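You operate a simulated robot arm through the tools that you are given. There is no shell and no other tool. Be economical: measure what you need, move in short steps, check, and stop when the job is done.

The job below is to be done with a simulated robot arm. You get a single attempt, and the scene is never put back.

JOB
Set the caliper on the brass block.
Fine: close the jaw on the block and press the set button; open the jaw and put the block back. Set down upright: brass block.

The check looks at the end state, three seconds after you hand in, the way a careful person would. Anything else that was tipped, shoved, dropped, spilled or broken makes it a failure.

ROBOT AND FRAMES
A 6-joint arm with a two-finger parallel gripper, fixed in place. Base frame: the origin is at the foot of the arm, x ahead of it, y to its left, z up; the work surface is at about z = 860. Readings come in mm, degrees, newtons and seconds.
With the tool pointing down near the work surface it reaches from about 260 to 680 mm from the base axis. Its first joint turns from -66.0 to 66.0 degrees. Payload 2.9 kg.
The TCP is the grasp point between the finger pads, 30 mm short of the fingertips. In the tool frame z runs along the fingers and y along their closing line. Largest opening 110 mm; finger width 20, thickness 10; the body of the gripper, 48 by 112 mm, starts 55 mm behind the TCP.
Orientation is that of the tool frame in the base frame, as a unit quaternion [w, x, y, z]. With the fingers straight down and closing along the base's y, the tool's x points along the base's -x, its y along +y and its z along -z.

CONTROLS
- The arm moves only by the tool nudge_tool. Its argument "series" is text: rows parted by semicolons, each of 6 numbers parted by spaces: the shift along the tool's x, y, z in mm, then the turn, a rotation vector about the tool's x, y, z in degrees. In form: dx dy dz ax ay az; .... A call has 1 to 12 rows; each row is the pose to reach, as a shift and turn from the pose commanded when the call began, along the tool's axes at that moment. "claw" is the opening, from 0 (shut) to 1 (fully open), set as the call begins (left out, the last holds). Each row takes 0.2 s and may step no farther than 50 mm and 8.6 degrees from the row before; otherwise, or with a gripper value out of range, the whole call is refused. Where a pose cannot be reached the arm comes as near as it can. A force on the tool above 40 N (or 10 N above the force at the start of the call, whichever is more), or a blocked arm, ends the call early, and 0.2 s more pass. Each finger travels about 108 mm/s and halts on what it meets, pressing with about 24 N; the grip force reading is that of the motor and also rises with nothing between the fingers. The clock runs only during rows and for 0.2 s after the last one: add rows that repeat a pose to give the fingers time. It gives the time, the measured TCP pose, the force on the tool (base axes), the opening and the grip force at its end, in the units of the frame above (readings bear some noise), with the torque about the TCP (base axes, N m) and any sound that the robot's microphone picked up.
- Cameras (640 x 400 px; columns grow to the right, rows downward): "scene" is fixed at [60, 413.8, 1408.2]; the picture's right is [-0.91, -0.41, 0.00], its down [-0.14, 0.30, -0.94] and it looks along [0.39, -0.86, -0.33] (base axes); focal length 354 px, centre (320, 200). "wrist" rides on the gripper at [72, 17, -103] in the tool frame; the picture's right is [-0.23, 0.97, 0.00], its down [-0.76, -0.18, -0.62] and it looks along [-0.61, -0.14, 0.78] (tool axes); focal length 222 px, centre (320, 200). There is no depth. A picture from a camera that has moved, and an enlarged one, comes with that camera's place and axes in the base frame and with its lens.
- camera(camera): a new picture of that camera. It takes no simulated time.
- close_up(camera, box): a new picture of the part [left, top, right, bottom] of that camera's present view, enlarged. It takes no simulated time.
- hand_in(): hands the job in; it is judged then, once.

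Work in short steps. Places have to be worked out from the pictures, the camera data and where the tool is seen: move nearer, look again, correct. Check each grasp and each placing, and mend what went wrong. You have 120 turns and 64 pictures in all, those below and enlarged ones among them. Open the gripper and draw the arm clear of the work before you hand the job in, unless the task says otherwise; then end with one line.

The tools are called after ">>>" as a command line: name --argument value ..., lists and objects as JSON in quotes. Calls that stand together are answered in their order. nudge_tool: Moves the arm, as the interface text tells. Its arguments: {"type":"object","properties":{"series":{"type":"string"},"claw":{"type":"number"}},"required":["series"]} The other tools are called the same way: camera (camera) takes a picture; close_up (camera, box) takes an enlarged picture of a part of a camera's view; hand_in () hands the job in.

At the start:

```text
clock: 0.0
position: [284.3, -217.1, 1235.0]
tcp_rot: [-0.001, 0.001, 1.0, -0.001]
force: [-0.5, 0.0, -1.0]
ft_torque: [-0.02, 0.0, -0.01]
opening: 110.0
finger_force: 0.0
```

scene: 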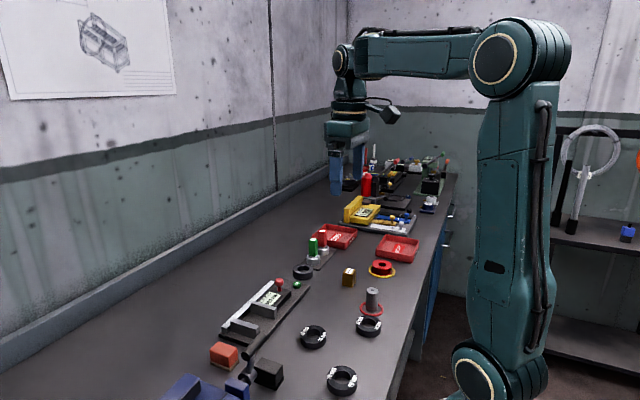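
wrist: 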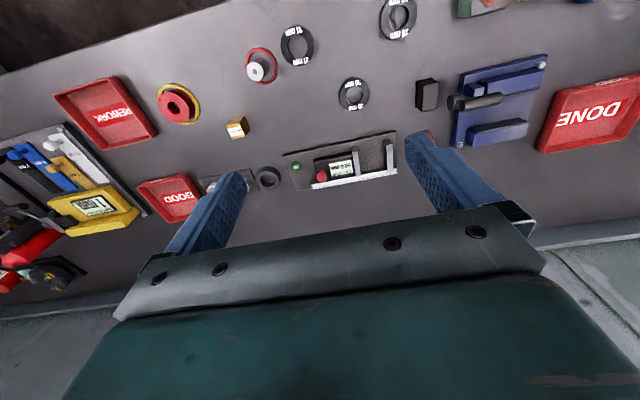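

The caliper looks to be the grey device with a display, a red button and a jaw. I take close-ups of it and of the brass block.

>>> close_up --camera "scene" --box '[200, 220, 400, 345]'

>>> close_up --camera "wrist" --box '[210, 90, 450, 240]'

```text
3.20 times, centred on (300, 282) of scene
camera zoom: at [60.0, 413.8, 1408.2], right [-0.91, -0.41, 0.0], down [-0.14, 0.3, -0.94], along [0.39, -0.86, -0.33], focal length 1133 px, centre (384, -64)
```

zoom: 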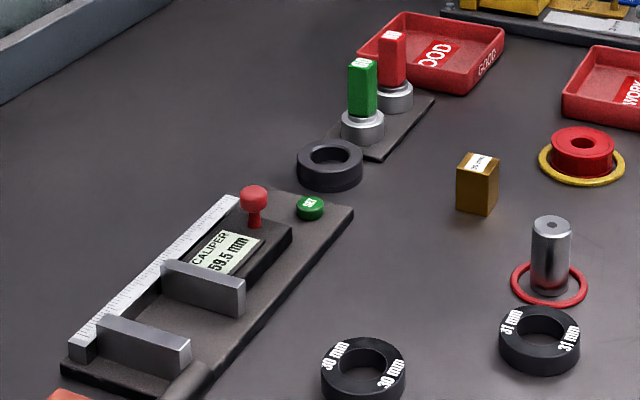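

```text
2.67 times, centred on (330, 165) of wrist
camera zoom: at [210.9, -199.9, 1337.9], right [0.23, 0.97, 0.0], down [0.76, -0.18, 0.62], along [0.61, -0.14, -0.78], focal length 592 px, centre (293, 293)
```

zoom: 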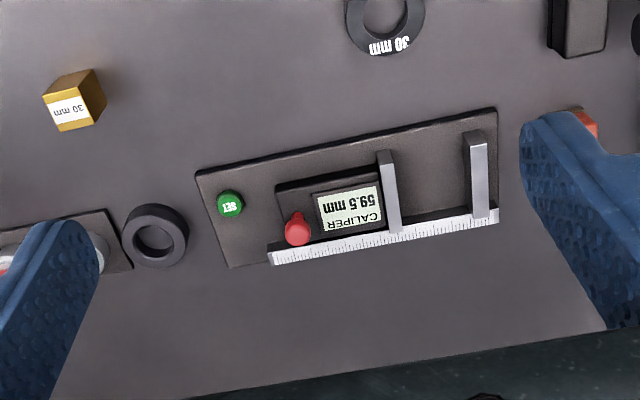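

The caliper's rail runs along base y at about x=527. The jaw tips are near x=440, with the fixed jaw at y≈-104, the moving jaw at y≈-173, the knob near (485,-258) and SET near (462,-316). The block is near (340,-405), so I move above it to look closer.

>>> nudge_tool --series "-9 -31 22 0 0 0; -18 -62 44 0 0 0; -27 -94 67 0 0 0; -36 -125 90 0 0 0; -45 -156 112 0 0 0; -50 -188 135 0 0 0; -50 -188 135 0 0 0" --claw 1

>>> camera --camera "wrist"

```text
clock: 1.6
position: [335.2, -405.8, 1098.1]
tcp_rot: [0.001, 0.0, 1.0, 0.0]
force: [0.9, -0.1, 0.8]
ft_torque: [0.03, -0.04, 0.01]
opening: 110.1
finger_force: 0.1
```

```text
59 pictures are left
camera wrist: at [261.6, -388.7, 1201.8], right [0.23, 0.97, 0.0], down [0.76, -0.18, 0.62], along [0.61, -0.14, -0.78], focal length 222 px, centre (320, 200)
```

wrist: 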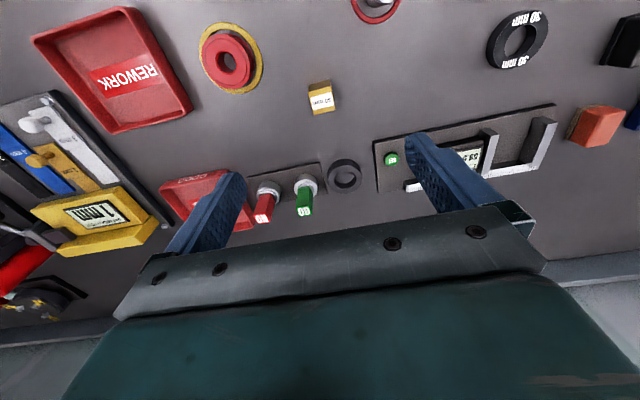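

>>> close_up --camera "wrist" --box '[280, 70, 360, 120]'

>>> close_up --camera "scene" --box '[328, 255, 376, 295]'

```text
8.00 times, centred on (320, 95) of wrist
camera zoom: at [261.6, -388.7, 1201.8], right [0.23, 0.97, 0.0], down [0.76, -0.18, 0.62], along [0.61, -0.14, -0.78], focal length 1777 px, centre (320, 1040)
```

zoom: 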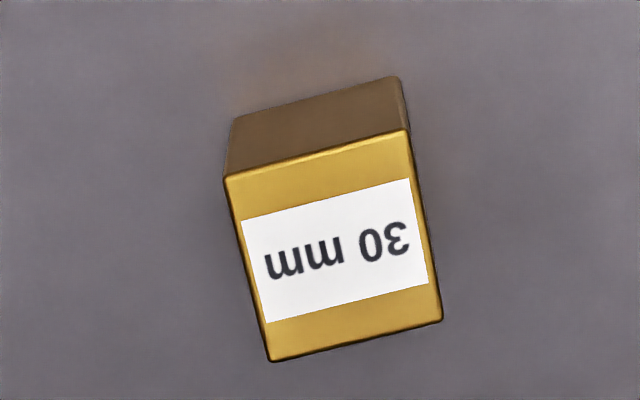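

```text
10.00 times, centred on (352, 275) of scene
camera zoom: at [60.0, 413.8, 1408.2], right [-0.91, -0.41, 0.0], down [-0.14, 0.3, -0.94], along [0.39, -0.86, -0.33], focal length 3541 px, centre (0, -550)
```

zoom: 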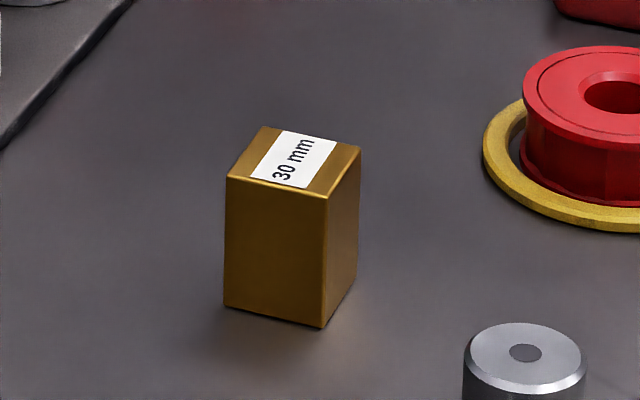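

The block's top corners give a 30×30×40 mm block, aligned with the base axes and centred at about (340,-403.4). I'll grip it across x so the jaws keep its y faces free. That needs the tool turned by -90° about its own z.

>>> nudge_tool --series "0 0 0 0 0 -8.2; 0 0 0 0 0 -16.4; 0 0 0 0 0 -24.6; 0 0 0 0 0 -32.8; 0 0 0 0 0 -41; 0 0 0 0 0 -49.2; 0 0 0 0 0 -57.4; 0 0 0 0 0 -65.6; 0 0 0 0 0 -73.8; 0 0 0 0 0 -82; -6 2 0 0 0 -90; -6 2 0 0 0 -90" --claw 0.75

>>> camera --camera "wrist"

>>> camera --camera "scene"

```text
clock: 4.2
position: [341.5, -404.9, 1099.1]
tcp_rot: [-0.001, 0.708, -0.707, 0.0]
force: [-0.3, 0.5, 0.0]
ft_torque: [0.0, 0.0, -0.01]
opening: 82.6
finger_force: 0.2
```

```text
56 pictures are left
camera wrist: at [322.9, -475.6, 1202.5], right [-0.97, 0.23, 0.0], down [0.18, 0.76, 0.62], along [0.14, 0.61, -0.78], focal length 222 px, centre (320, 200)
```

wrist: 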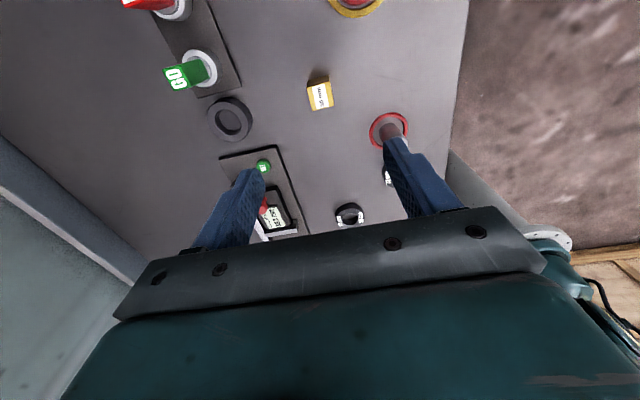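

```text
55 pictures are left
```

scene: 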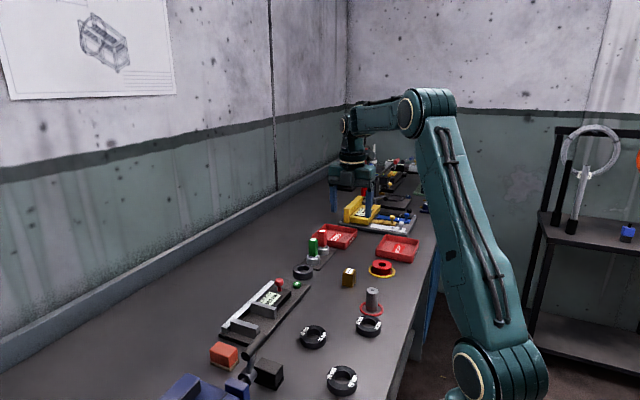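

The block is confirmed near (340,-404). I descend most of the way and check.

>>> nudge_tool --series "-1 1 45 0 0 0; -1 1 90 0 0 0; -1 1 130 0 0 0; -1 1 150 0 0 0; -1 1 150 0 0 0" --claw 0.65

>>> camera --camera "wrist"

```text
clock: 5.4
position: [340.2, -401.7, 948.6]
tcp_rot: [-0.001, 0.707, -0.707, 0.0]
force: [-0.3, 0.3, 0.3]
ft_torque: [-0.01, -0.01, -0.03]
opening: 71.4
finger_force: 0.1
```

```text
54 pictures are left
camera wrist: at [320.6, -474.3, 1051.3], right [-0.97, 0.23, 0.0], down [0.18, 0.76, 0.62], along [0.14, 0.61, -0.78], focal length 222 px, centre (320, 200)
```

wrist: 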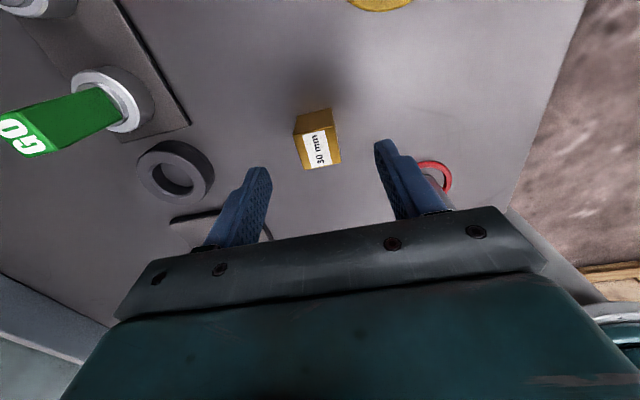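

Block and TCP agree to within about 2 mm. I descend to z≈895 and close.

>>> nudge_tool --series "0 0 30 0 0 0; 0 0 54 0 0 0; 0 0 54 0 0 0"

>>> nudge_tool --series "0 0 0 0 0 0; 0 0 0 0 0 0; 0 0 0 0 0 0" --claw 0.2

>>> camera --camera "wrist"

```text
clock: 6.2
position: [339.9, -402.5, 895.6]
tcp_rot: [0.0, 0.707, -0.707, 0.001]
force: [0.1, -0.2, -0.2]
ft_torque: [0.01, 0.02, -0.02]
opening: 71.7
finger_force: 0.0
```

```text
clock: 7.0
position: [339.2, -402.2, 894.5]
tcp_rot: [0.0, 0.707, -0.707, 0.0]
force: [0.1, -0.3, 0.4]
ft_torque: [-0.02, -0.01, 0.06]
opening: 29.8
finger_force: 24.1
```

```text
53 pictures are left
camera wrist: at [321.3, -474.4, 998.3], right [-0.97, 0.23, 0.0], down [0.18, 0.76, 0.62], along [0.14, 0.61, -0.78], focal length 222 px, centre (320, 200)
```

wrist: 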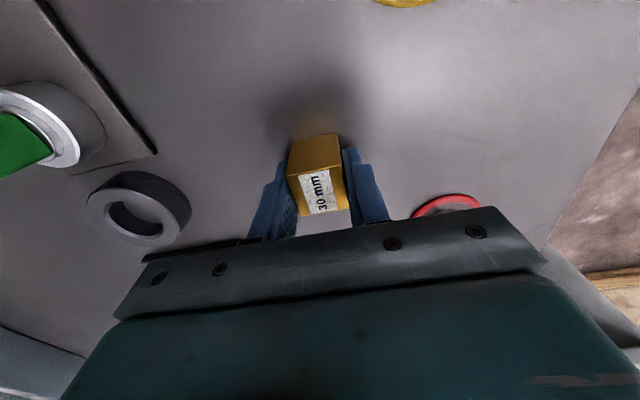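

Gripped at 29.8 mm; the return TCP is about (339.8,-402.4,895). I lift and carry it toward the caliper.

>>> nudge_tool --series "0 0 -40 0 0 0; 0 0 -85 0 0 0; 0 0 -130 0 0 0; 0 0 -160 0 0 0; -38 -18 -160 0 0 0; -76 -36 -160 0 0 0; -114 -54 -160 0 0 0; -150 -72 -160 0 0 0; -180 -90 -160 0 0 0; -210 -110 -160 0 0 0; -230 -125 -160 0 0 0; -230 -125 -160 0 0 0"

>>> camera --camera "wrist"

>>> close_up --camera "scene" --box '[200, 220, 400, 345]'

```text
clock: 9.6
position: [465.5, -172.9, 1056.5]
tcp_rot: [-0.001, -0.706, 0.708, -0.001]
force: [-0.2, -0.5, -0.1]
ft_torque: [0.02, -0.02, -0.03]
opening: 22.0
finger_force: 0.2
```

```text
52 pictures are left
camera wrist: at [446.3, -244.8, 1158.5], right [-0.97, 0.23, 0.0], down [0.18, 0.76, 0.62], along [0.14, 0.61, -0.78], focal length 222 px, centre (320, 200)
```

wrist: 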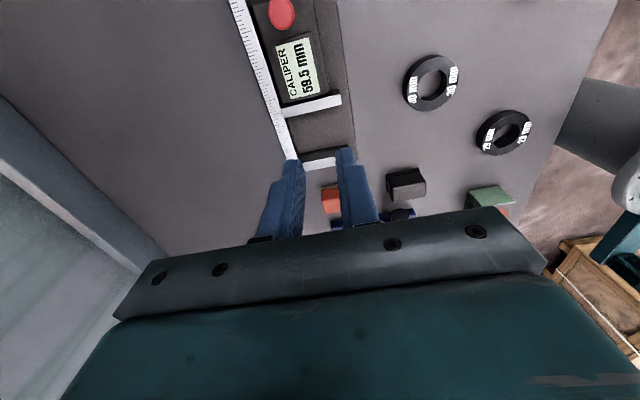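

```text
3.20 times, centred on (300, 282) of scene
camera zoom: at [60.0, 413.8, 1408.2], right [-0.91, -0.41, 0.0], down [-0.14, 0.3, -0.94], along [0.39, -0.86, -0.33], focal length 1133 px, centre (384, -64)
```

zoom: 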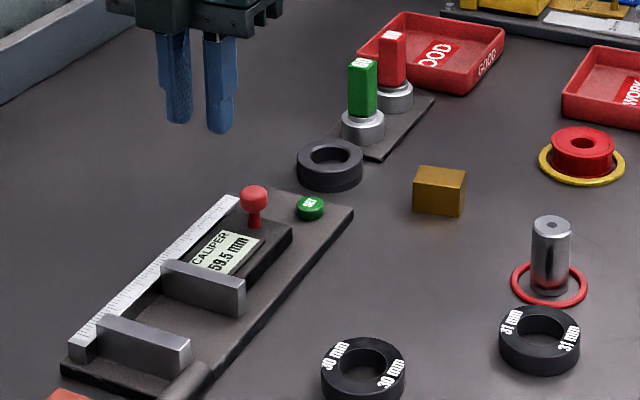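

The block slipped out during the lift and now lies on its side, with the fingers closed to 22 mm. I go back above it to look.

>>> nudge_tool --series "30 18 0 0 0 0; 65 36 0 0 0 0; 100 54 0 0 0 0; 140 75 0 0 0 0; 180 95 0 0 0 0; 215 115 0 0 0 0; 228 123 0 0 0 0; 228 123 0 0 0 0" --claw 0.65

>>> camera --camera "wrist"

>>> close_up --camera "scene" --box '[318, 255, 376, 295]'

```text
clock: 11.4
position: [341.1, -399.9, 1057.0]
tcp_rot: [0.0, 0.708, -0.707, 0.0]
force: [-0.7, 0.0, -0.4]
ft_torque: [0.0, 0.03, -0.01]
opening: 71.5
finger_force: 0.0
```

```text
50 pictures are left
camera wrist: at [322.8, -472.6, 1160.7], right [-0.97, 0.23, 0.0], down [0.18, 0.76, 0.62], along [0.14, 0.61, -0.78], focal length 222 px, centre (320, 200)
```

wrist: 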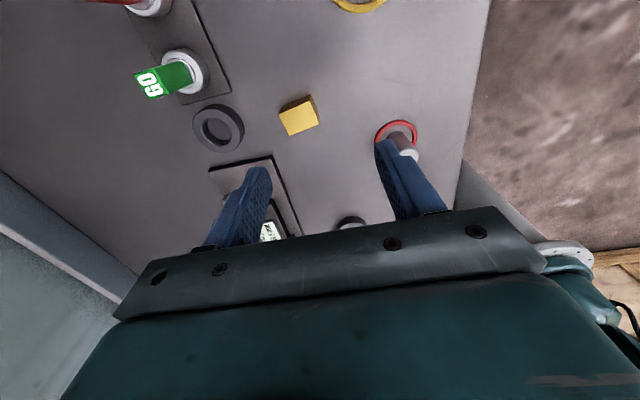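

```text
10.00 times, centred on (347, 275) of scene
camera zoom: at [60.0, 413.8, 1408.2], right [-0.91, -0.41, 0.0], down [-0.14, 0.3, -0.94], along [0.39, -0.86, -0.33], focal length 3541 px, centre (50, -550)
```

zoom: 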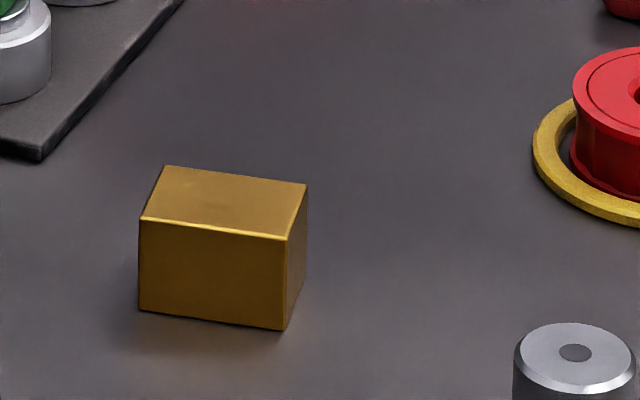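

>>> close_up --camera "wrist" --box '[260, 80, 340, 140]'

```text
6.67 times, centred on (300, 110) of wrist
camera zoom: at [322.8, -472.6, 1160.7], right [-0.97, 0.23, 0.0], down [0.18, 0.76, 0.62], along [0.14, 0.61, -0.78], focal length 1481 px, centre (453, 800)
```

zoom: 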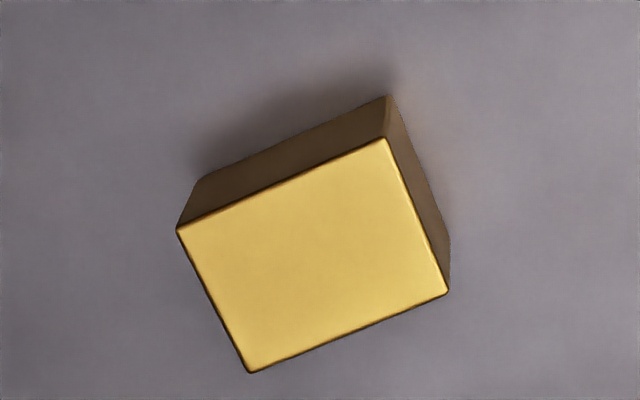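

The block lies at about (367,-389) with its long axis along x, turned about +9°. The label is not visible on the -x end, so it should be at the +x end. I'll turn the tool so the fingers close across the short side, with the camera on the +x side, to allow a tilt afterwards.

>>> nudge_tool --series "0 0 0 0 0 -8.3; 0 0 0 0 0 -16.6; 0 0 0 0 0 -24.9; 0 0 0 0 0 -33.2; 0 0 0 0 0 -41.5; 0 0 0 0 0 -49.8; 0 0 0 0 0 -58.1; 0 0 0 0 0 -66.4; 0 0 0 0 0 -74.7; 0 0 0 0 0 -83; 0 0 0 0 0 -91.2; 0 0 0 0 0 -99.3" --claw 0.6

>>> camera --camera "wrist"

```text
clock: 14.0
position: [372.4, -433.4, 1086.0]
tcp_rot: [-0.003, 0.997, 0.083, 0.0]
force: [-0.9, 0.2, -0.2]
ft_torque: [-0.01, -0.01, 0.04]
opening: 65.8
finger_force: 0.1
out of reach, approached as far as the arm can: row 5, 6, 7, 8, 9, 10, 11, 12
```

```text
47 pictures are left
camera wrist: at [445.3, -438.7, 1188.0], right [-0.06, -1.0, 0.0], down [-0.78, 0.05, 0.63], along [-0.62, 0.04, -0.78], focal length 222 px, centre (320, 200)
```

wrist: 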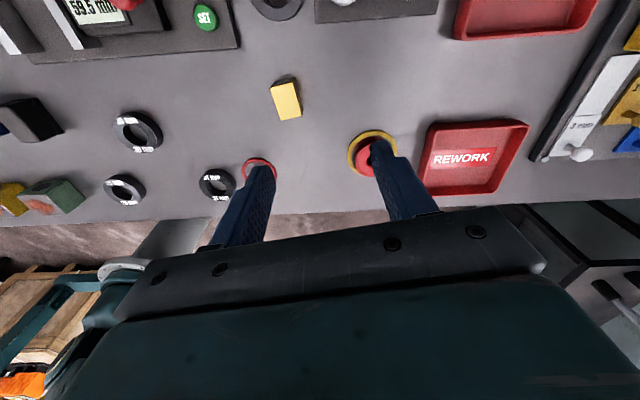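

That yaw is at the reach limit, so I turn back and use the opposite yaw, with the camera on the -x side.

>>> nudge_tool --series "0 0 0 0 0 8.3; 0 0 0 0 0 16.6; 0 0 0 0 0 24.9; 0 0 0 0 0 33.2; 0 0 0 0 0 41.5; 0 0 0 0 0 49.8; 0 0 0 0 0 58.1; 0 0 0 0 0 66.4; 0 0 0 0 0 74.7; 0 0 0 0 0 83; 0 0 0 0 0 91.2; 0 0 0 0 0 99.3"

>>> nudge_tool --series "0 0 0 0 0 8.2; 0 0 0 0 0 16.4; 0 0 0 0 0 24.6; 0 0 0 0 0 32.8; 0 0 0 0 0 41; 0 0 0 0 0 49.2; 0 0 0 0 0 57.4; 0 0 0 0 0 65.6; 0 0 0 0 0 73.5; 0 0 0 0 0 80.7; 0 0 0 0 0 80.7"

>>> camera --camera "wrist"

```text
clock: 16.6
position: [371.9, -435.3, 1085.8]
tcp_rot: [0.001, -0.706, 0.708, 0.0]
force: [0.8, 0.1, 0.8]
ft_torque: [0.0, 0.02, -0.02]
opening: 65.8
finger_force: 0.0
```

```text
clock: 19.0
position: [371.5, -436.0, 1085.2]
tcp_rot: [-0.001, -0.081, 0.997, 0.001]
force: [0.2, 0.0, -0.3]
ft_torque: [0.0, -0.02, 0.01]
opening: 66.2
finger_force: 0.2
```

```text
46 pictures are left
camera wrist: at [296.0, -429.6, 1189.2], right [0.07, 1.0, 0.0], down [0.78, -0.05, 0.62], along [0.62, -0.04, -0.78], focal length 222 px, centre (320, 200)
```

wrist: 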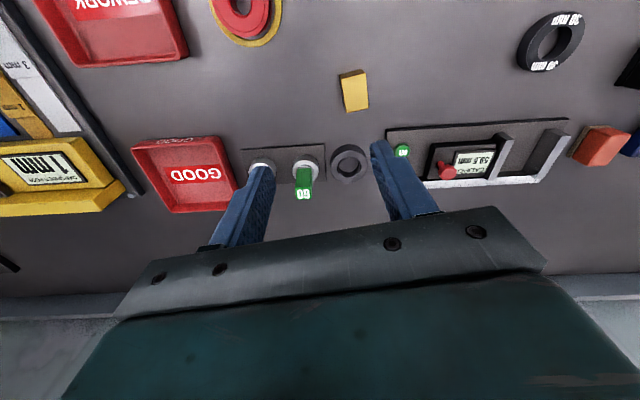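

The new yaw is reached. I tilt +50° about the closing axis while moving to a hover point behind the block, as a reach test.

>>> nudge_tool --series "-13 8 20 0 8.3 0; -26 16 40 0 16.6 0; -39 23 60 0 25 0; -52 31 80 0 33.3 0; -65 39 100 0 41.6 0; -77 46 120 0 50 0; -77 46 120 0 50 0"

>>> camera --camera "wrist"

>>> camera --camera "scene"

```text
clock: 20.6
position: [390.5, -320.1, 960.7]
tcp_rot: [-0.326, -0.069, 0.943, -0.007]
force: [0.3, 0.3, 0.3]
ft_torque: [-0.02, -0.03, 0.0]
opening: 66.0
finger_force: 0.0
out of reach, approached as far as the arm can: row 4, 5, 6, 7
```

```text
45 pictures are left
camera wrist: at [393.9, -306.5, 1087.1], right [0.05, 0.99, -0.11], down [1.0, -0.04, 0.02], along [0.01, -0.11, -0.99], focal length 222 px, centre (320, 200)
```

wrist: 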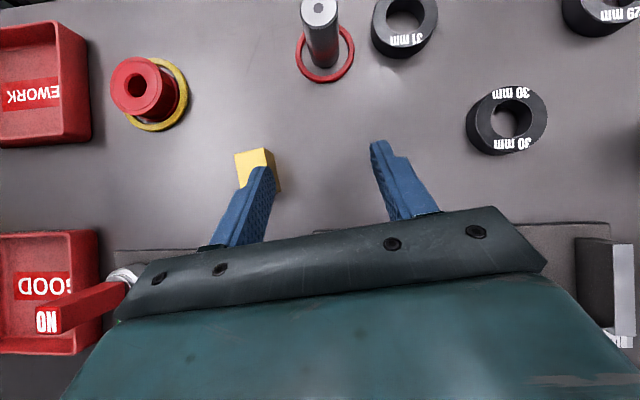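

```text
44 pictures are left
```

scene: 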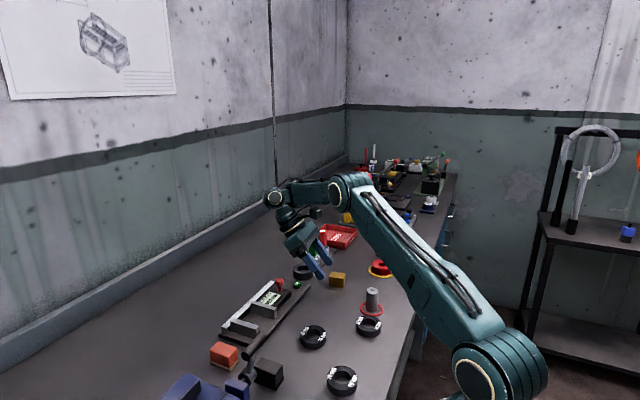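

The arm reaches only about 38° of back-tilt there. The camera now looks straight down and shows the block. I go to a 25° back-tilt hover lined up on the block instead, planning to end with about 55° of forward tilt.

>>> nudge_tool --series "-3 -30 -3 1.2 -6.5 -0.2; -7.6 -64.8 -5.6 2.35 -13 -0.4; -7.6 -64.8 -5.6 2.35 -13 -0.4" --claw 0.55

>>> camera --camera "wrist"

```text
clock: 21.4
position: [410.4, -382.4, 960.5]
tcp_rot: [-0.215, -0.08, 0.973, -0.018]
force: [0.8, 0.9, 0.4]
ft_torque: [0.02, 0.0, -0.02]
opening: 60.7
finger_force: 0.0
```

```text
43 pictures are left
camera wrist: at [383.2, -369.9, 1083.9], right [0.04, 0.99, -0.09], down [0.97, -0.02, 0.24], along [0.24, -0.1, -0.96], focal length 222 px, centre (320, 200)
```

wrist: 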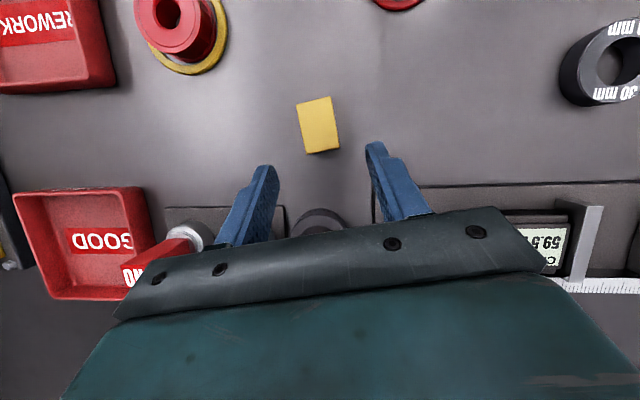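

The block centre is confirmed at about (366.6,-388). I approach straight along the fingers, then close fully.

>>> nudge_tool --series "0 0 30 0 0 0; 0 0 55 0 0 0; 0 0 71 0 0 0; 0 0 71 0 0 0"

>>> camera --camera "wrist"

```text
clock: 22.4
position: [402.3, -406.1, 901.5]
tcp_rot: [-0.217, -0.079, 0.973, -0.016]
force: [0.3, 1.2, 0.7]
ft_torque: [0.08, -0.03, -0.02]
opening: 61.2
finger_force: 0.5
out of reach, approached as far as the arm can: row 1, 2, 3, 4
```

```text
42 pictures are left
camera wrist: at [376.9, -393.6, 1025.3], right [0.05, 0.99, -0.09], down [0.97, -0.02, 0.24], along [0.24, -0.1, -0.97], focal length 222 px, centre (320, 200)
```

wrist: 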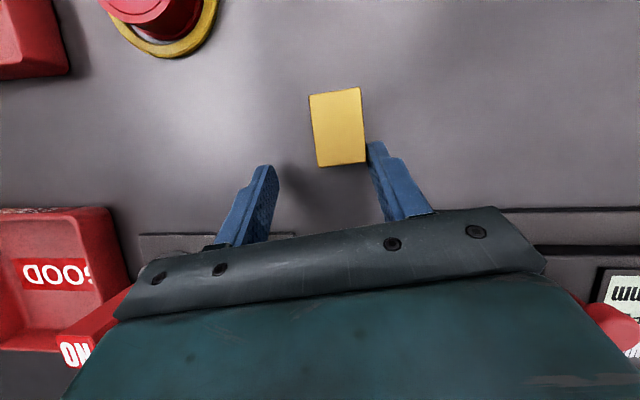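

The back-tilted approach is out of reach this low, and the tool drifted sideways. I back off upward and will use a smaller back-tilt.

>>> nudge_tool --series "7 8 -30 0 0 0; 14.3 22.4 -58.4 0 0 0; 14.3 22.4 -58.4 0 -7.5 0; 14.3 22.4 -58.4 0 -15 0; 14.3 22.4 -58.4 0 -15 0"

>>> close_up --camera "scene" --box '[200, 200, 440, 350]'

>>> camera --camera "wrist"

```text
clock: 23.6
position: [439.0, -403.2, 968.4]
tcp_rot: [-0.086, -0.081, 0.993, -0.006]
force: [-0.5, -0.7, 0.6]
ft_torque: [-0.02, 0.03, 0.0]
opening: 60.7
finger_force: 0.1
out of reach, approached as far as the arm can: row 3, 4, 5
```

```text
2.67 times, centred on (320, 275) of scene
camera zoom: at [60.0, 413.8, 1408.2], right [-0.91, -0.41, 0.0], down [-0.14, 0.3, -0.94], along [0.39, -0.86, -0.33], focal length 944 px, centre (320, 0)
```

zoom: 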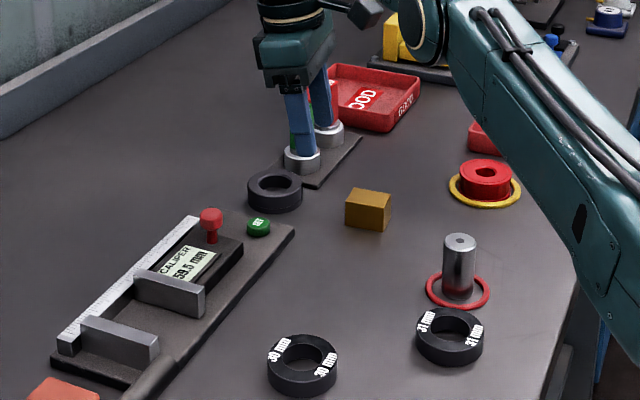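

```text
40 pictures are left
camera wrist: at [381.2, -395.2, 1082.8], right [0.06, 1.0, -0.04], down [0.88, -0.04, 0.48], along [0.48, -0.06, -0.88], focal length 222 px, centre (320, 200)
```

wrist: 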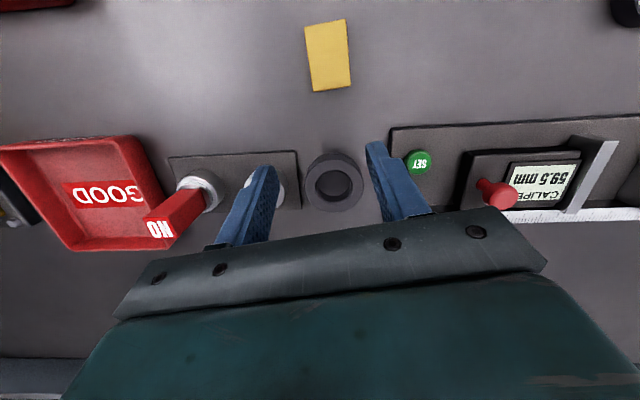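

The tool drifted again and the fingers are near the GO gauge. I go up first, then back over the block with the tool vertical.

>>> nudge_tool --series "8 2 -40 0 0 0; 16 6 -80 0 -3 0; 45 14 -82 0 -7 0; 82 24 -82 0 -10 0; 82 24 -82 0 -10 0"

>>> camera --camera "scene"

```text
clock: 24.8
position: [391.7, -414.3, 1087.5]
tcp_rot: [0.0, -0.08, 0.997, 0.002]
force: [-0.1, 0.1, -1.1]
ft_torque: [0.0, 0.0, -0.02]
opening: 60.6
finger_force: 0.1
out of reach, approached as far as the arm can: row 3, 4, 5
```

```text
39 pictures are left
```

scene: 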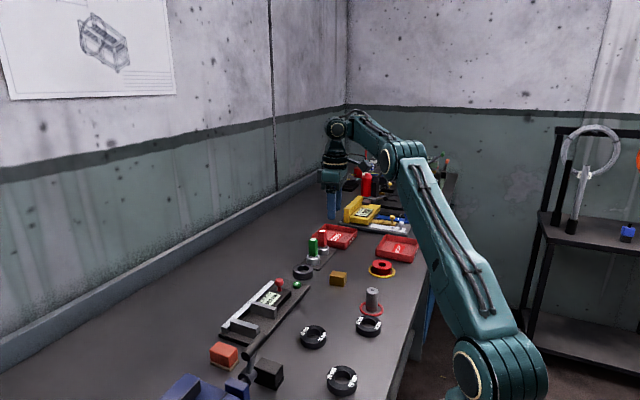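

The arm seems to have flipped into a low-elbow posture that limits its reach. I raise the tool high to stretch the arm and try to get back to the first posture.

>>> nudge_tool --series "0 0 -45 0 0 0; 0 0 -90 0 0 0; 0 0 -135 0 0 0; 0 0 -180 0 0 0; 0 0 -225 0 0 0; 0 0 -270 0 0 0; 0 0 -315 0 0 0; 0 0 -360 0 0 0; 0 0 -400 0 0 0; 0 0 -400 0 0 0"

>>> camera --camera "scene"

```text
clock: 27.0
position: [330.4, -351.0, 1320.1]
tcp_rot: [0.001, -0.081, 0.997, 0.0]
force: [0.1, -1.1, 0.0]
ft_torque: [0.04, -0.03, -0.02]
opening: 60.6
finger_force: 0.0
out of reach, approached as far as the arm can: row 4, 5, 6, 7, 8, 9, 10
```

```text
38 pictures are left
```

scene: 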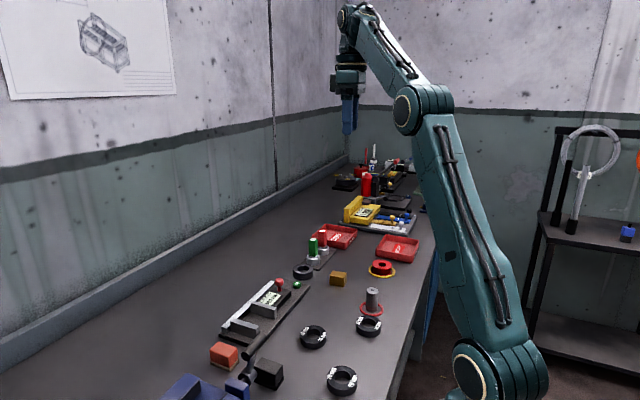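

The arm is nearly straight now. I bring the tool in toward the base, near the start pose, and see whether the elbow goes up.

>>> nudge_tool --series "16 24 0 0 0 0; 32 48 0 0 0 0; 48 72 10 0 0 0; 64 96 30 0 0 0; 70 121 60 0 0 0; 70 121 85 0 0 0; 70 121 85 0 0 0"

>>> camera --camera "scene"

```text
clock: 28.6
position: [234.0, -238.6, 1233.4]
tcp_rot: [0.001, -0.08, 0.997, 0.0]
force: [0.1, -0.6, -0.6]
ft_torque: [0.01, 0.01, -0.01]
opening: 60.5
finger_force: 0.1
```

```text
37 pictures are left
```

scene: 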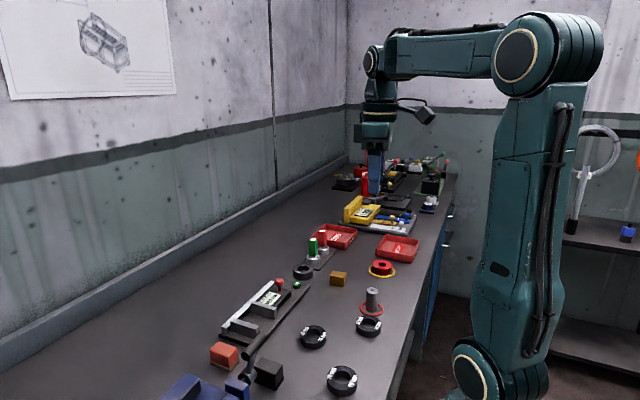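

The elbow is up again. I move to a hover over the block while tilting to +45°.

>>> nudge_tool --series "-21.6 -21.2 24 0 0 0; -43 -42.4 48 0 0 0; -65 -63.6 72 0 7.5 0; -86 -84.8 96 0 15 0; -108 -106 120 0 22.5 0; -130 -127 145 0 30 0; -151 -148 170 0 37.5 0; -173 -170 193 0 45 0; -173 -170 193 0 45 0"

>>> camera --camera "scene"

```text
clock: 30.6
position: [310.6, -329.6, 975.0]
tcp_rot: [-0.354, -0.078, 0.931, -0.037]
force: [-0.1, 0.4, -0.1]
ft_torque: [-0.03, 0.02, 0.03]
opening: 60.5
finger_force: 0.0
out of reach, approached as far as the arm can: row 4, 5, 6, 7, 8, 9
```

```text
36 pictures are left
```

scene: 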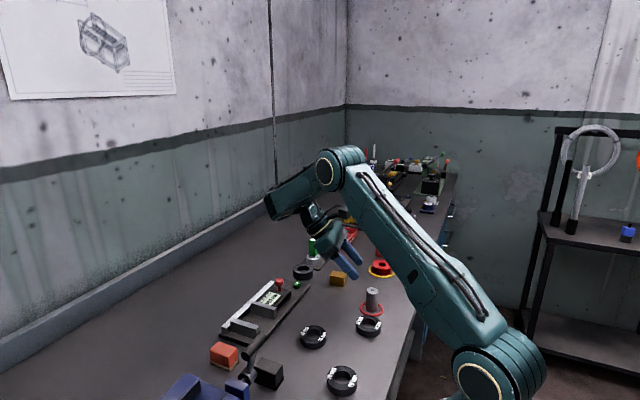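

Back-tilt is wrist-limited here, so forward tilt is the workable direction. The first joint-6 limit suggests the camera-up yaw can be reached by turning the other way. I raise the tool and return it to vertical first.

>>> nudge_tool --series "17 0 -19 0 -8.2 0; 34 0 -38 0 -16.4 0; 52 0 -58 0 -24.6 0; 69 0 -78 0 -32.8 0; 86 -2 -97 0 -41 0; 86 -2 -97 0 -41 0"

>>> nudge_tool --series "0 0 0 0 0 8.2; 0 0 0 0 0 16.4; 0 0 0 0 0 24.6; 0 0 0 0 0 32.8; 0 0 0 0 0 41; 0 0 0 0 0 49.2; 0 0 0 0 0 57.4; 0 0 0 0 0 65.6; 0 0 0 0 0 73.8; 0 0 0 0 0 82; 0 0 0 0 0 90; 0 0 0 0 0 90"

```text
clock: 32.0
position: [307.1, -331.0, 1103.6]
tcp_rot: [-0.004, -0.087, 0.996, -0.007]
force: [0.3, 0.1, 1.0]
ft_torque: [0.05, 0.01, -0.04]
opening: 60.6
finger_force: 0.1
```

```text
clock: 34.6
position: [307.2, -331.3, 1105.8]
tcp_rot: [0.002, 0.643, 0.766, -0.009]
force: [-0.4, -0.5, 0.0]
ft_torque: [-0.01, -0.01, 0.05]
opening: 60.8
finger_force: 0.1
```

That yaw works. I turn another 92°.

>>> nudge_tool --series "0 0 0 0 0 8.3; 0 0 0 0 0 16.6; 0 0 0 0 0 24.9; 0 0 0 0 0 33.2; 0 0 0 0 0 41.5; 0 0 0 0 0 49.8; 0 0 0 0 0 58.1; 0 0 0 0 0 66.4; 0 0 0 0 0 74.7; 0 0 0 0 0 83; 0 0 0 0 0 91; 0 0 0 0 0 92"

>>> camera --camera "wrist"

```text
clock: 37.2
position: [306.5, -331.4, 1105.6]
tcp_rot: [0.007, 0.998, 0.069, -0.004]
force: [0.8, 0.1, -0.8]
ft_torque: [0.04, -0.04, 0.01]
opening: 60.4
finger_force: 0.0
```

```text
35 pictures are left
camera wrist: at [379.7, -336.2, 1207.7], right [-0.09, -1.0, 0.02], down [-0.77, 0.08, 0.63], along [-0.63, 0.04, -0.78], focal length 222 px, centre (320, 200)
```

wrist: 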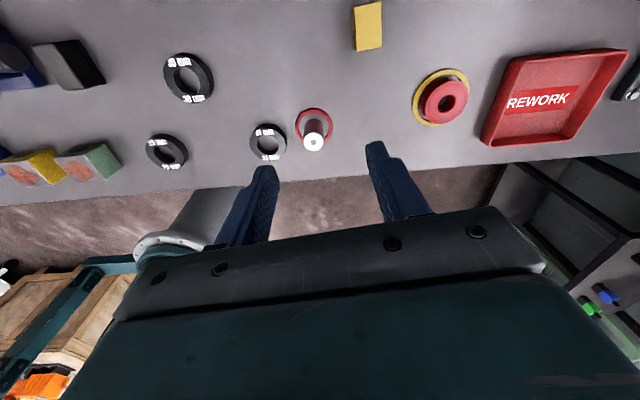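

Reached. I move above the block and look again.

>>> nudge_tool --series "11 13 25 0 0 0; 22 26 50 0 0 0; 33 39 75 0 0 0; 44 52 100 0 0 0; 55 64.8 125 0.8 0.4 0; 55 64.8 125 0.8 0.4 0"

>>> camera --camera "wrist"

```text
clock: 38.6
position: [368.6, -388.8, 978.4]
tcp_rot: [0.0, 0.997, 0.071, -0.001]
force: [0.7, -0.5, -0.1]
ft_torque: [-0.02, -0.02, 0.01]
opening: 60.7
finger_force: 0.0
```

```text
34 pictures are left
camera wrist: at [441.3, -395.2, 1081.9], right [-0.09, -1.0, 0.0], down [-0.78, 0.07, 0.62], along [-0.62, 0.05, -0.78], focal length 222 px, centre (320, 200)
```

wrist: 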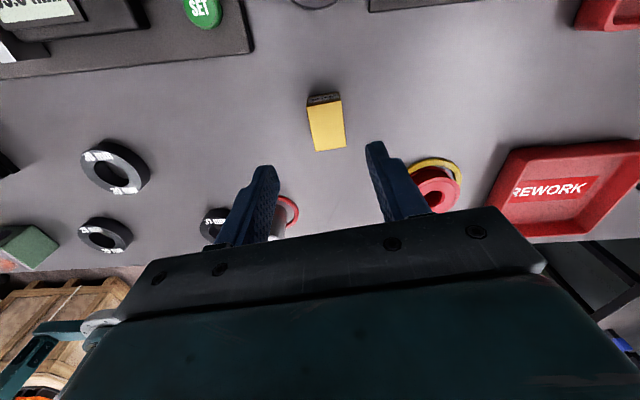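

The label shows faintly on the +x end, as expected. The block centre is about (370.5,-395); my earlier drift nudged it slightly. I descend and close fully, a little toward the label end.

>>> nudge_tool --series "5.5 6.6 0 0 0 0; 5.5 6.6 40 0 0 0; 5.5 6.6 70 0 0 0; 5.5 6.6 83 0 0 0; 5.5 6.6 83 0 0 0"

>>> nudge_tool --series "0 0 0 0 0 0; 0 0 0 0 0 0; 0 0 0 0 0 0; 0 0 0 0 0 0" --claw 0

>>> camera --camera "wrist"

```text
clock: 39.8
position: [375.6, -394.4, 896.8]
tcp_rot: [0.0, 0.997, 0.071, 0.0]
force: [0.6, -0.1, 0.6]
ft_torque: [-0.03, 0.02, 0.0]
opening: 60.5
finger_force: 0.1
```

```text
clock: 40.8
position: [375.5, -395.3, 897.9]
tcp_rot: [0.001, 0.997, 0.071, -0.001]
force: [-0.1, -0.8, 0.4]
ft_torque: [-0.04, -0.02, -0.01]
opening: 29.6
finger_force: 23.7
```

```text
33 pictures are left
camera wrist: at [447.9, -401.4, 1000.1], right [-0.09, -1.0, 0.0], down [-0.78, 0.07, 0.62], along [-0.62, 0.05, -0.78], focal length 222 px, centre (320, 200)
```

wrist: 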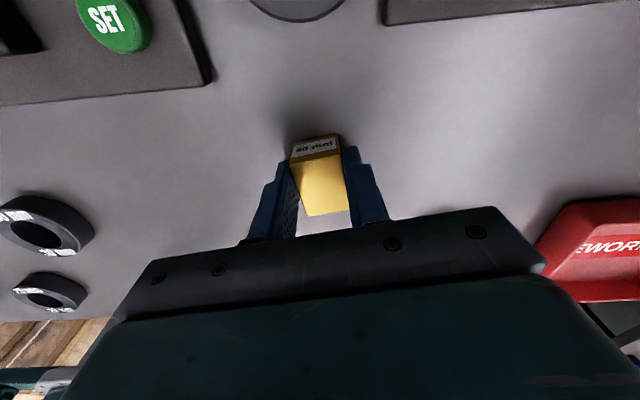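

Gripped. I lift gently in small steps and check the hold.

>>> nudge_tool --series "0 0 -4 0 0 0; 0 0 -10 0 0 0; 0 0 -18 0 0 0; 0 0 -27 0 0 0; 0 0 -36 0 0 0; 0 0 -40 0 0 0; 0 0 -40 0 0 0"

>>> camera --camera "wrist"

>>> close_up --camera "scene" --box '[280, 200, 440, 300]'

```text
clock: 42.4
position: [376.9, -394.2, 936.8]
tcp_rot: [0.001, 0.997, 0.071, 0.0]
force: [-0.3, 0.4, -3.0]
ft_torque: [0.0, -0.06, 0.01]
opening: 29.6
finger_force: 23.5
```

```text
32 pictures are left
camera wrist: at [448.9, -401.5, 1040.6], right [-0.09, -1.0, 0.0], down [-0.78, 0.07, 0.62], along [-0.62, 0.05, -0.78], focal length 222 px, centre (320, 200)
```

wrist: 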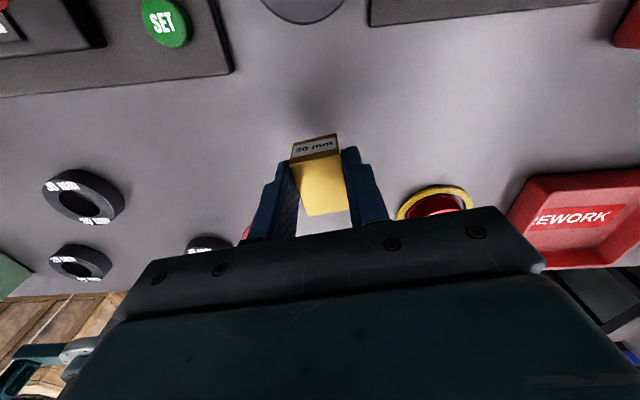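

```text
4.00 times, centred on (360, 250) of scene
camera zoom: at [60.0, 413.8, 1408.2], right [-0.91, -0.41, 0.0], down [-0.14, 0.3, -0.94], along [0.39, -0.86, -0.33], focal length 1416 px, centre (160, 0)
```

zoom: 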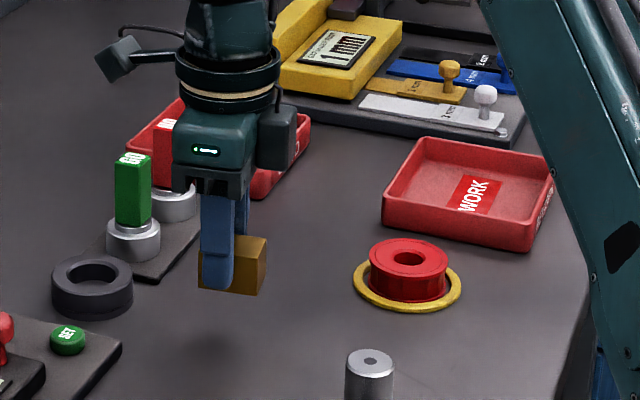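

Held well (3 N weight). Now I square up the yaw and move back toward the original spot, slowly.

>>> nudge_tool --series "-6 0 -5 0 0 1; -14 1 -10 0 0 2; -24 2 -15 0 0 4; -34 2 -20 0 0 6; -44 3 -25 0 0 7; -52 3 -30 0 0 8; -57 3 -30 0 0 8.1; -57 3 -30 0 0 8.1"

>>> nudge_tool --series "0 0 0 0 3 0; 0 0 0 0 8 0; 0 0 0 0 14 0; 0 0 0 0 20 0; 0 0 0 0 27 0; 0 0 0 0 34 0; 0 0 0 0 41 0; 0 0 0 0 48 0; 0 0 0 0 55 0; 0 0 0 0 62 0; 0 0 0 0 66 0; 0 0 0 0 68 0"

>>> camera --camera "wrist"

>>> camera --camera "scene"

```text
clock: 44.2
position: [320.8, -405.4, 967.7]
tcp_rot: [0.0, 1.0, 0.0, -0.001]
force: [-0.6, 0.2, -3.3]
ft_torque: [-0.02, -0.04, -0.05]
opening: 29.9
finger_force: 24.0
```

```text
clock: 46.8
position: [421.9, -357.9, 971.8]
tcp_rot: [0.002, 0.83, -0.001, 0.558]
force: [-0.3, 0.2, -3.1]
ft_torque: [0.0, 0.06, -0.01]
opening: 29.6
finger_force: 24.3
out of reach, approached as far as the arm can: row 6, 7, 8, 9, 10, 11, 12
```

```text
30 pictures are left
camera wrist: at [351.0, -374.4, 1076.6], right [-0.09, -0.97, -0.21], down [-0.86, 0.18, -0.47], along [0.5, 0.14, -0.86], focal length 222 px, centre (320, 200)
```

wrist: 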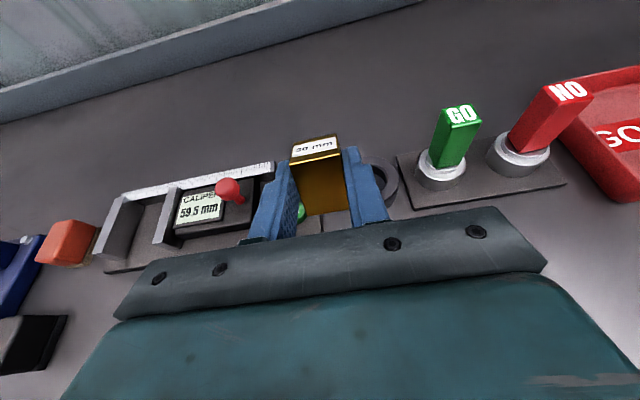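

```text
29 pictures are left
```

scene: 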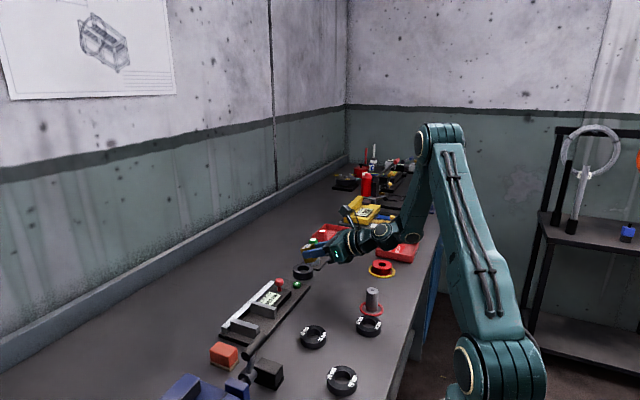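

Tilted to 68° with the block still held, although the arm settled farther out. I move toward the free spot near (405,-385) and lower partway.

>>> nudge_tool --series "-6 3 -2 0 0 0; -17 9 -6 0 0 0; -29 15 -11 0 0 0; -41 21 -15 0 0 0; -49 26 -18 0 0 0; -51 27 -19 0 0 0; -51 27 -19 0 0 0"

>>> close_up --camera "scene" --box '[260, 190, 420, 290]'

```text
clock: 48.4
position: [425.9, -366.4, 929.6]
tcp_rot: [0.0, 0.83, 0.0, 0.558]
force: [0.2, -0.7, -3.3]
ft_torque: [-0.01, 0.05, -0.02]
opening: 29.7
finger_force: 23.9
out of reach, approached as far as the arm can: row 1, 2, 3, 4, 5, 6, 7
```

```text
4.00 times, centred on (340, 240) of scene
camera zoom: at [60.0, 413.7, 1408.2], right [-0.91, -0.41, 0.0], down [-0.14, 0.3, -0.94], along [0.39, -0.86, -0.33], focal length 1416 px, centre (240, 40)
```

zoom: 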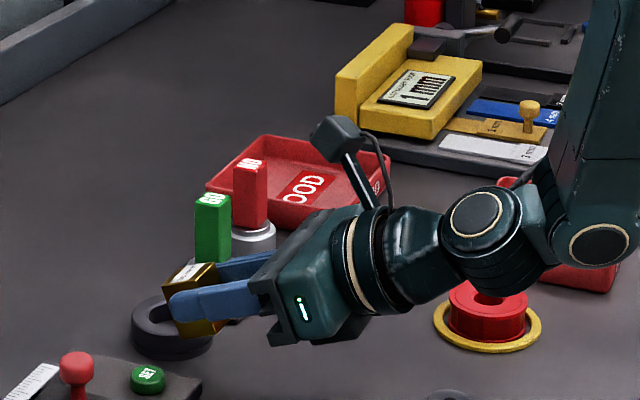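

The minimum radius in this posture is about 560 mm. I swing to a free spot at the same radius, with the TCP near (375,-420).

>>> nudge_tool --series "-2 5 -4 0 0 0; -5 14 -12 0 0 0; -9 25 -22 0 0 0; -13 36 -32 0 0 0; -16 46 -41 0 0 0; -18.5 52 -46 0 0 0; -19.2 53.6 -47.2 0 0 0; -19.2 53.6 -47.2 0 0 0"

>>> camera --camera "wrist"

>>> close_up --camera "scene" --box '[260, 190, 420, 290]'

```text
clock: 50.2
position: [437.8, -393.0, 929.2]
tcp_rot: [0.001, 0.83, 0.0, 0.558]
force: [1.1, -0.3, -2.6]
ft_torque: [-0.05, 0.04, 0.0]
opening: 29.6
finger_force: 24.1
out of reach, approached as far as the arm can: row 1, 2, 3, 4, 5, 6, 7, 8
```

```text
27 pictures are left
camera wrist: at [368.1, -408.8, 1034.7], right [-0.09, -0.97, -0.21], down [-0.86, 0.18, -0.47], along [0.5, 0.14, -0.86], focal length 222 px, centre (320, 200)
```

wrist: 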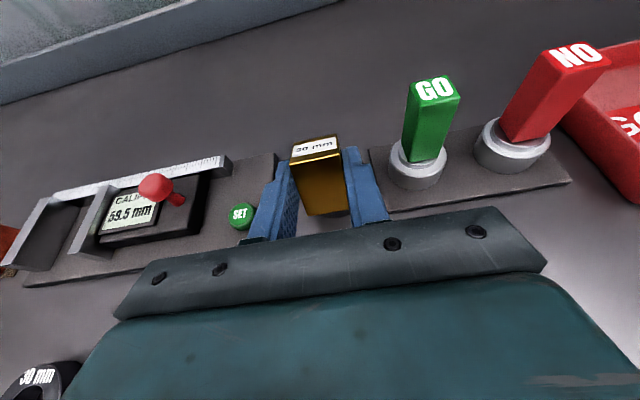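

```text
4.00 times, centred on (340, 240) of scene
camera zoom: at [60.0, 413.8, 1408.2], right [-0.91, -0.41, 0.0], down [-0.14, 0.3, -0.94], along [0.39, -0.86, -0.33], focal length 1416 px, centre (240, 40)
```

zoom: 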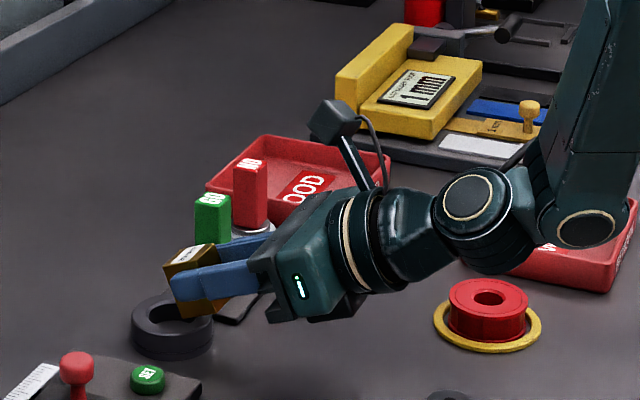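

The limit comes from the wrist because the tool is not aligned radially. I raise the tool, then yaw the whole tilted gripper toward the radial direction while moving to (380,-365).

>>> nudge_tool --series "5 0 -2 0 0 0; 18 0 -7 0 0 0; 36 0 -15 0 0 0; 50 0 -20 0 0 0; 56 0 -23 0 0 0; 56 0 -23 0 0 0"

>>> nudge_tool --series "-2 -3 -5 -3 0 1.2; -5 -6 -12 -9 0 3.7; -9 -11 -21 -15 0 6.1; -13 -16 -30 -21 0 8.6; -16 -20 -39 -27 0 11; -19 -24 -46 -33 0 13.5; -21.9 -28 -53.7 -38 0 15.5; -21.9 -28 -53.7 -38 0 15.5"

>>> camera --camera "wrist"

```text
clock: 51.6
position: [435.2, -389.5, 992.2]
tcp_rot: [0.001, 0.83, -0.001, 0.558]
force: [-0.4, -0.6, -3.4]
ft_torque: [0.0, 0.07, 0.02]
opening: 29.6
finger_force: 23.8
```

```text
clock: 53.4
position: [377.2, -360.8, 992.4]
tcp_rot: [0.197, 0.777, -0.292, 0.522]
force: [-0.3, 0.2, -2.9]
ft_torque: [0.04, 0.03, -0.03]
opening: 29.7
finger_force: 24.0
```

```text
25 pictures are left
camera wrist: at [312.7, -328.9, 1098.4], right [-0.7, -0.68, -0.21], down [-0.53, 0.7, -0.47], along [0.47, -0.22, -0.86], focal length 222 px, centre (320, 200)
```

wrist: 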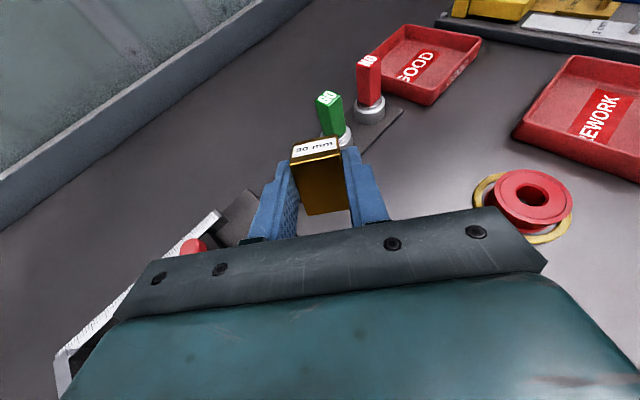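

Reached with the block held. I descend toward the table.

>>> nudge_tool --series "-9.3 0 3.8 0 0 0; -27.8 0 11.3 0 0 0; -46.3 0 18.9 0 0 0; -62 0 25.3 0 0 0; -74 0 30.2 0 0 0; -79.6 0 32.5 0 0 0; -79.6 0 32.5 0 0 0"

>>> close_up --camera "scene" --box '[260, 210, 420, 310]'

```text
clock: 55.0
position: [377.2, -362.0, 906.5]
tcp_rot: [0.195, 0.777, -0.291, 0.523]
force: [1.8, 0.7, -2.8]
ft_torque: [0.04, 0.0, -0.01]
opening: 29.8
finger_force: 23.9
```

```text
4.00 times, centred on (340, 260) of scene
camera zoom: at [60.0, 413.8, 1408.2], right [-0.91, -0.41, 0.0], down [-0.14, 0.3, -0.94], along [0.39, -0.86, -0.33], focal length 1416 px, centre (240, -40)
```

zoom: 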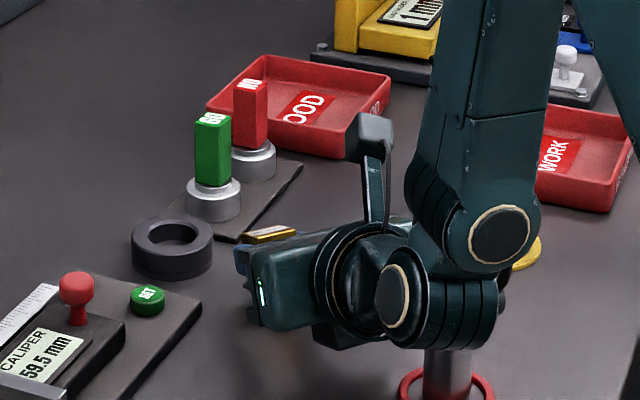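

The wrist housing clears the pin by roughly 20 mm. I lower in small steps until the block's edge touches and presses it upright.

>>> nudge_tool --series "-1.9 0 0.8 0 0 0; -3.7 0 1.5 0 0 0; -5.6 0 2.3 0 0 0; -7.4 0 3 0 0 0; -8.3 0 3.4 0 0 0; -9.3 0 3.8 0 0 0; -9.3 0 3.8 0 0 0"

>>> camera --camera "wrist"

```text
clock: 56.6
position: [378.7, -363.0, 897.3]
tcp_rot: [0.197, 0.775, -0.29, 0.526]
force: [-4.3, 0.5, 20.5]
ft_torque: [-0.32, -0.26, -0.05]
opening: 30.1
finger_force: 23.8
```

```text
23 pictures are left
camera wrist: at [313.5, -329.9, 1003.7], right [-0.7, -0.68, -0.21], down [-0.53, 0.7, -0.48], along [0.47, -0.22, -0.85], focal length 222 px, centre (320, 200)
```

wrist: 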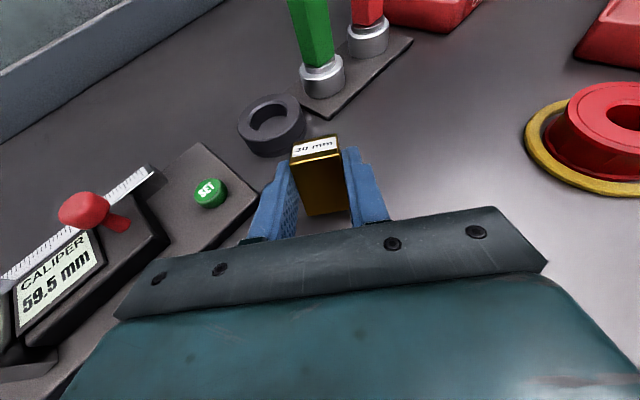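

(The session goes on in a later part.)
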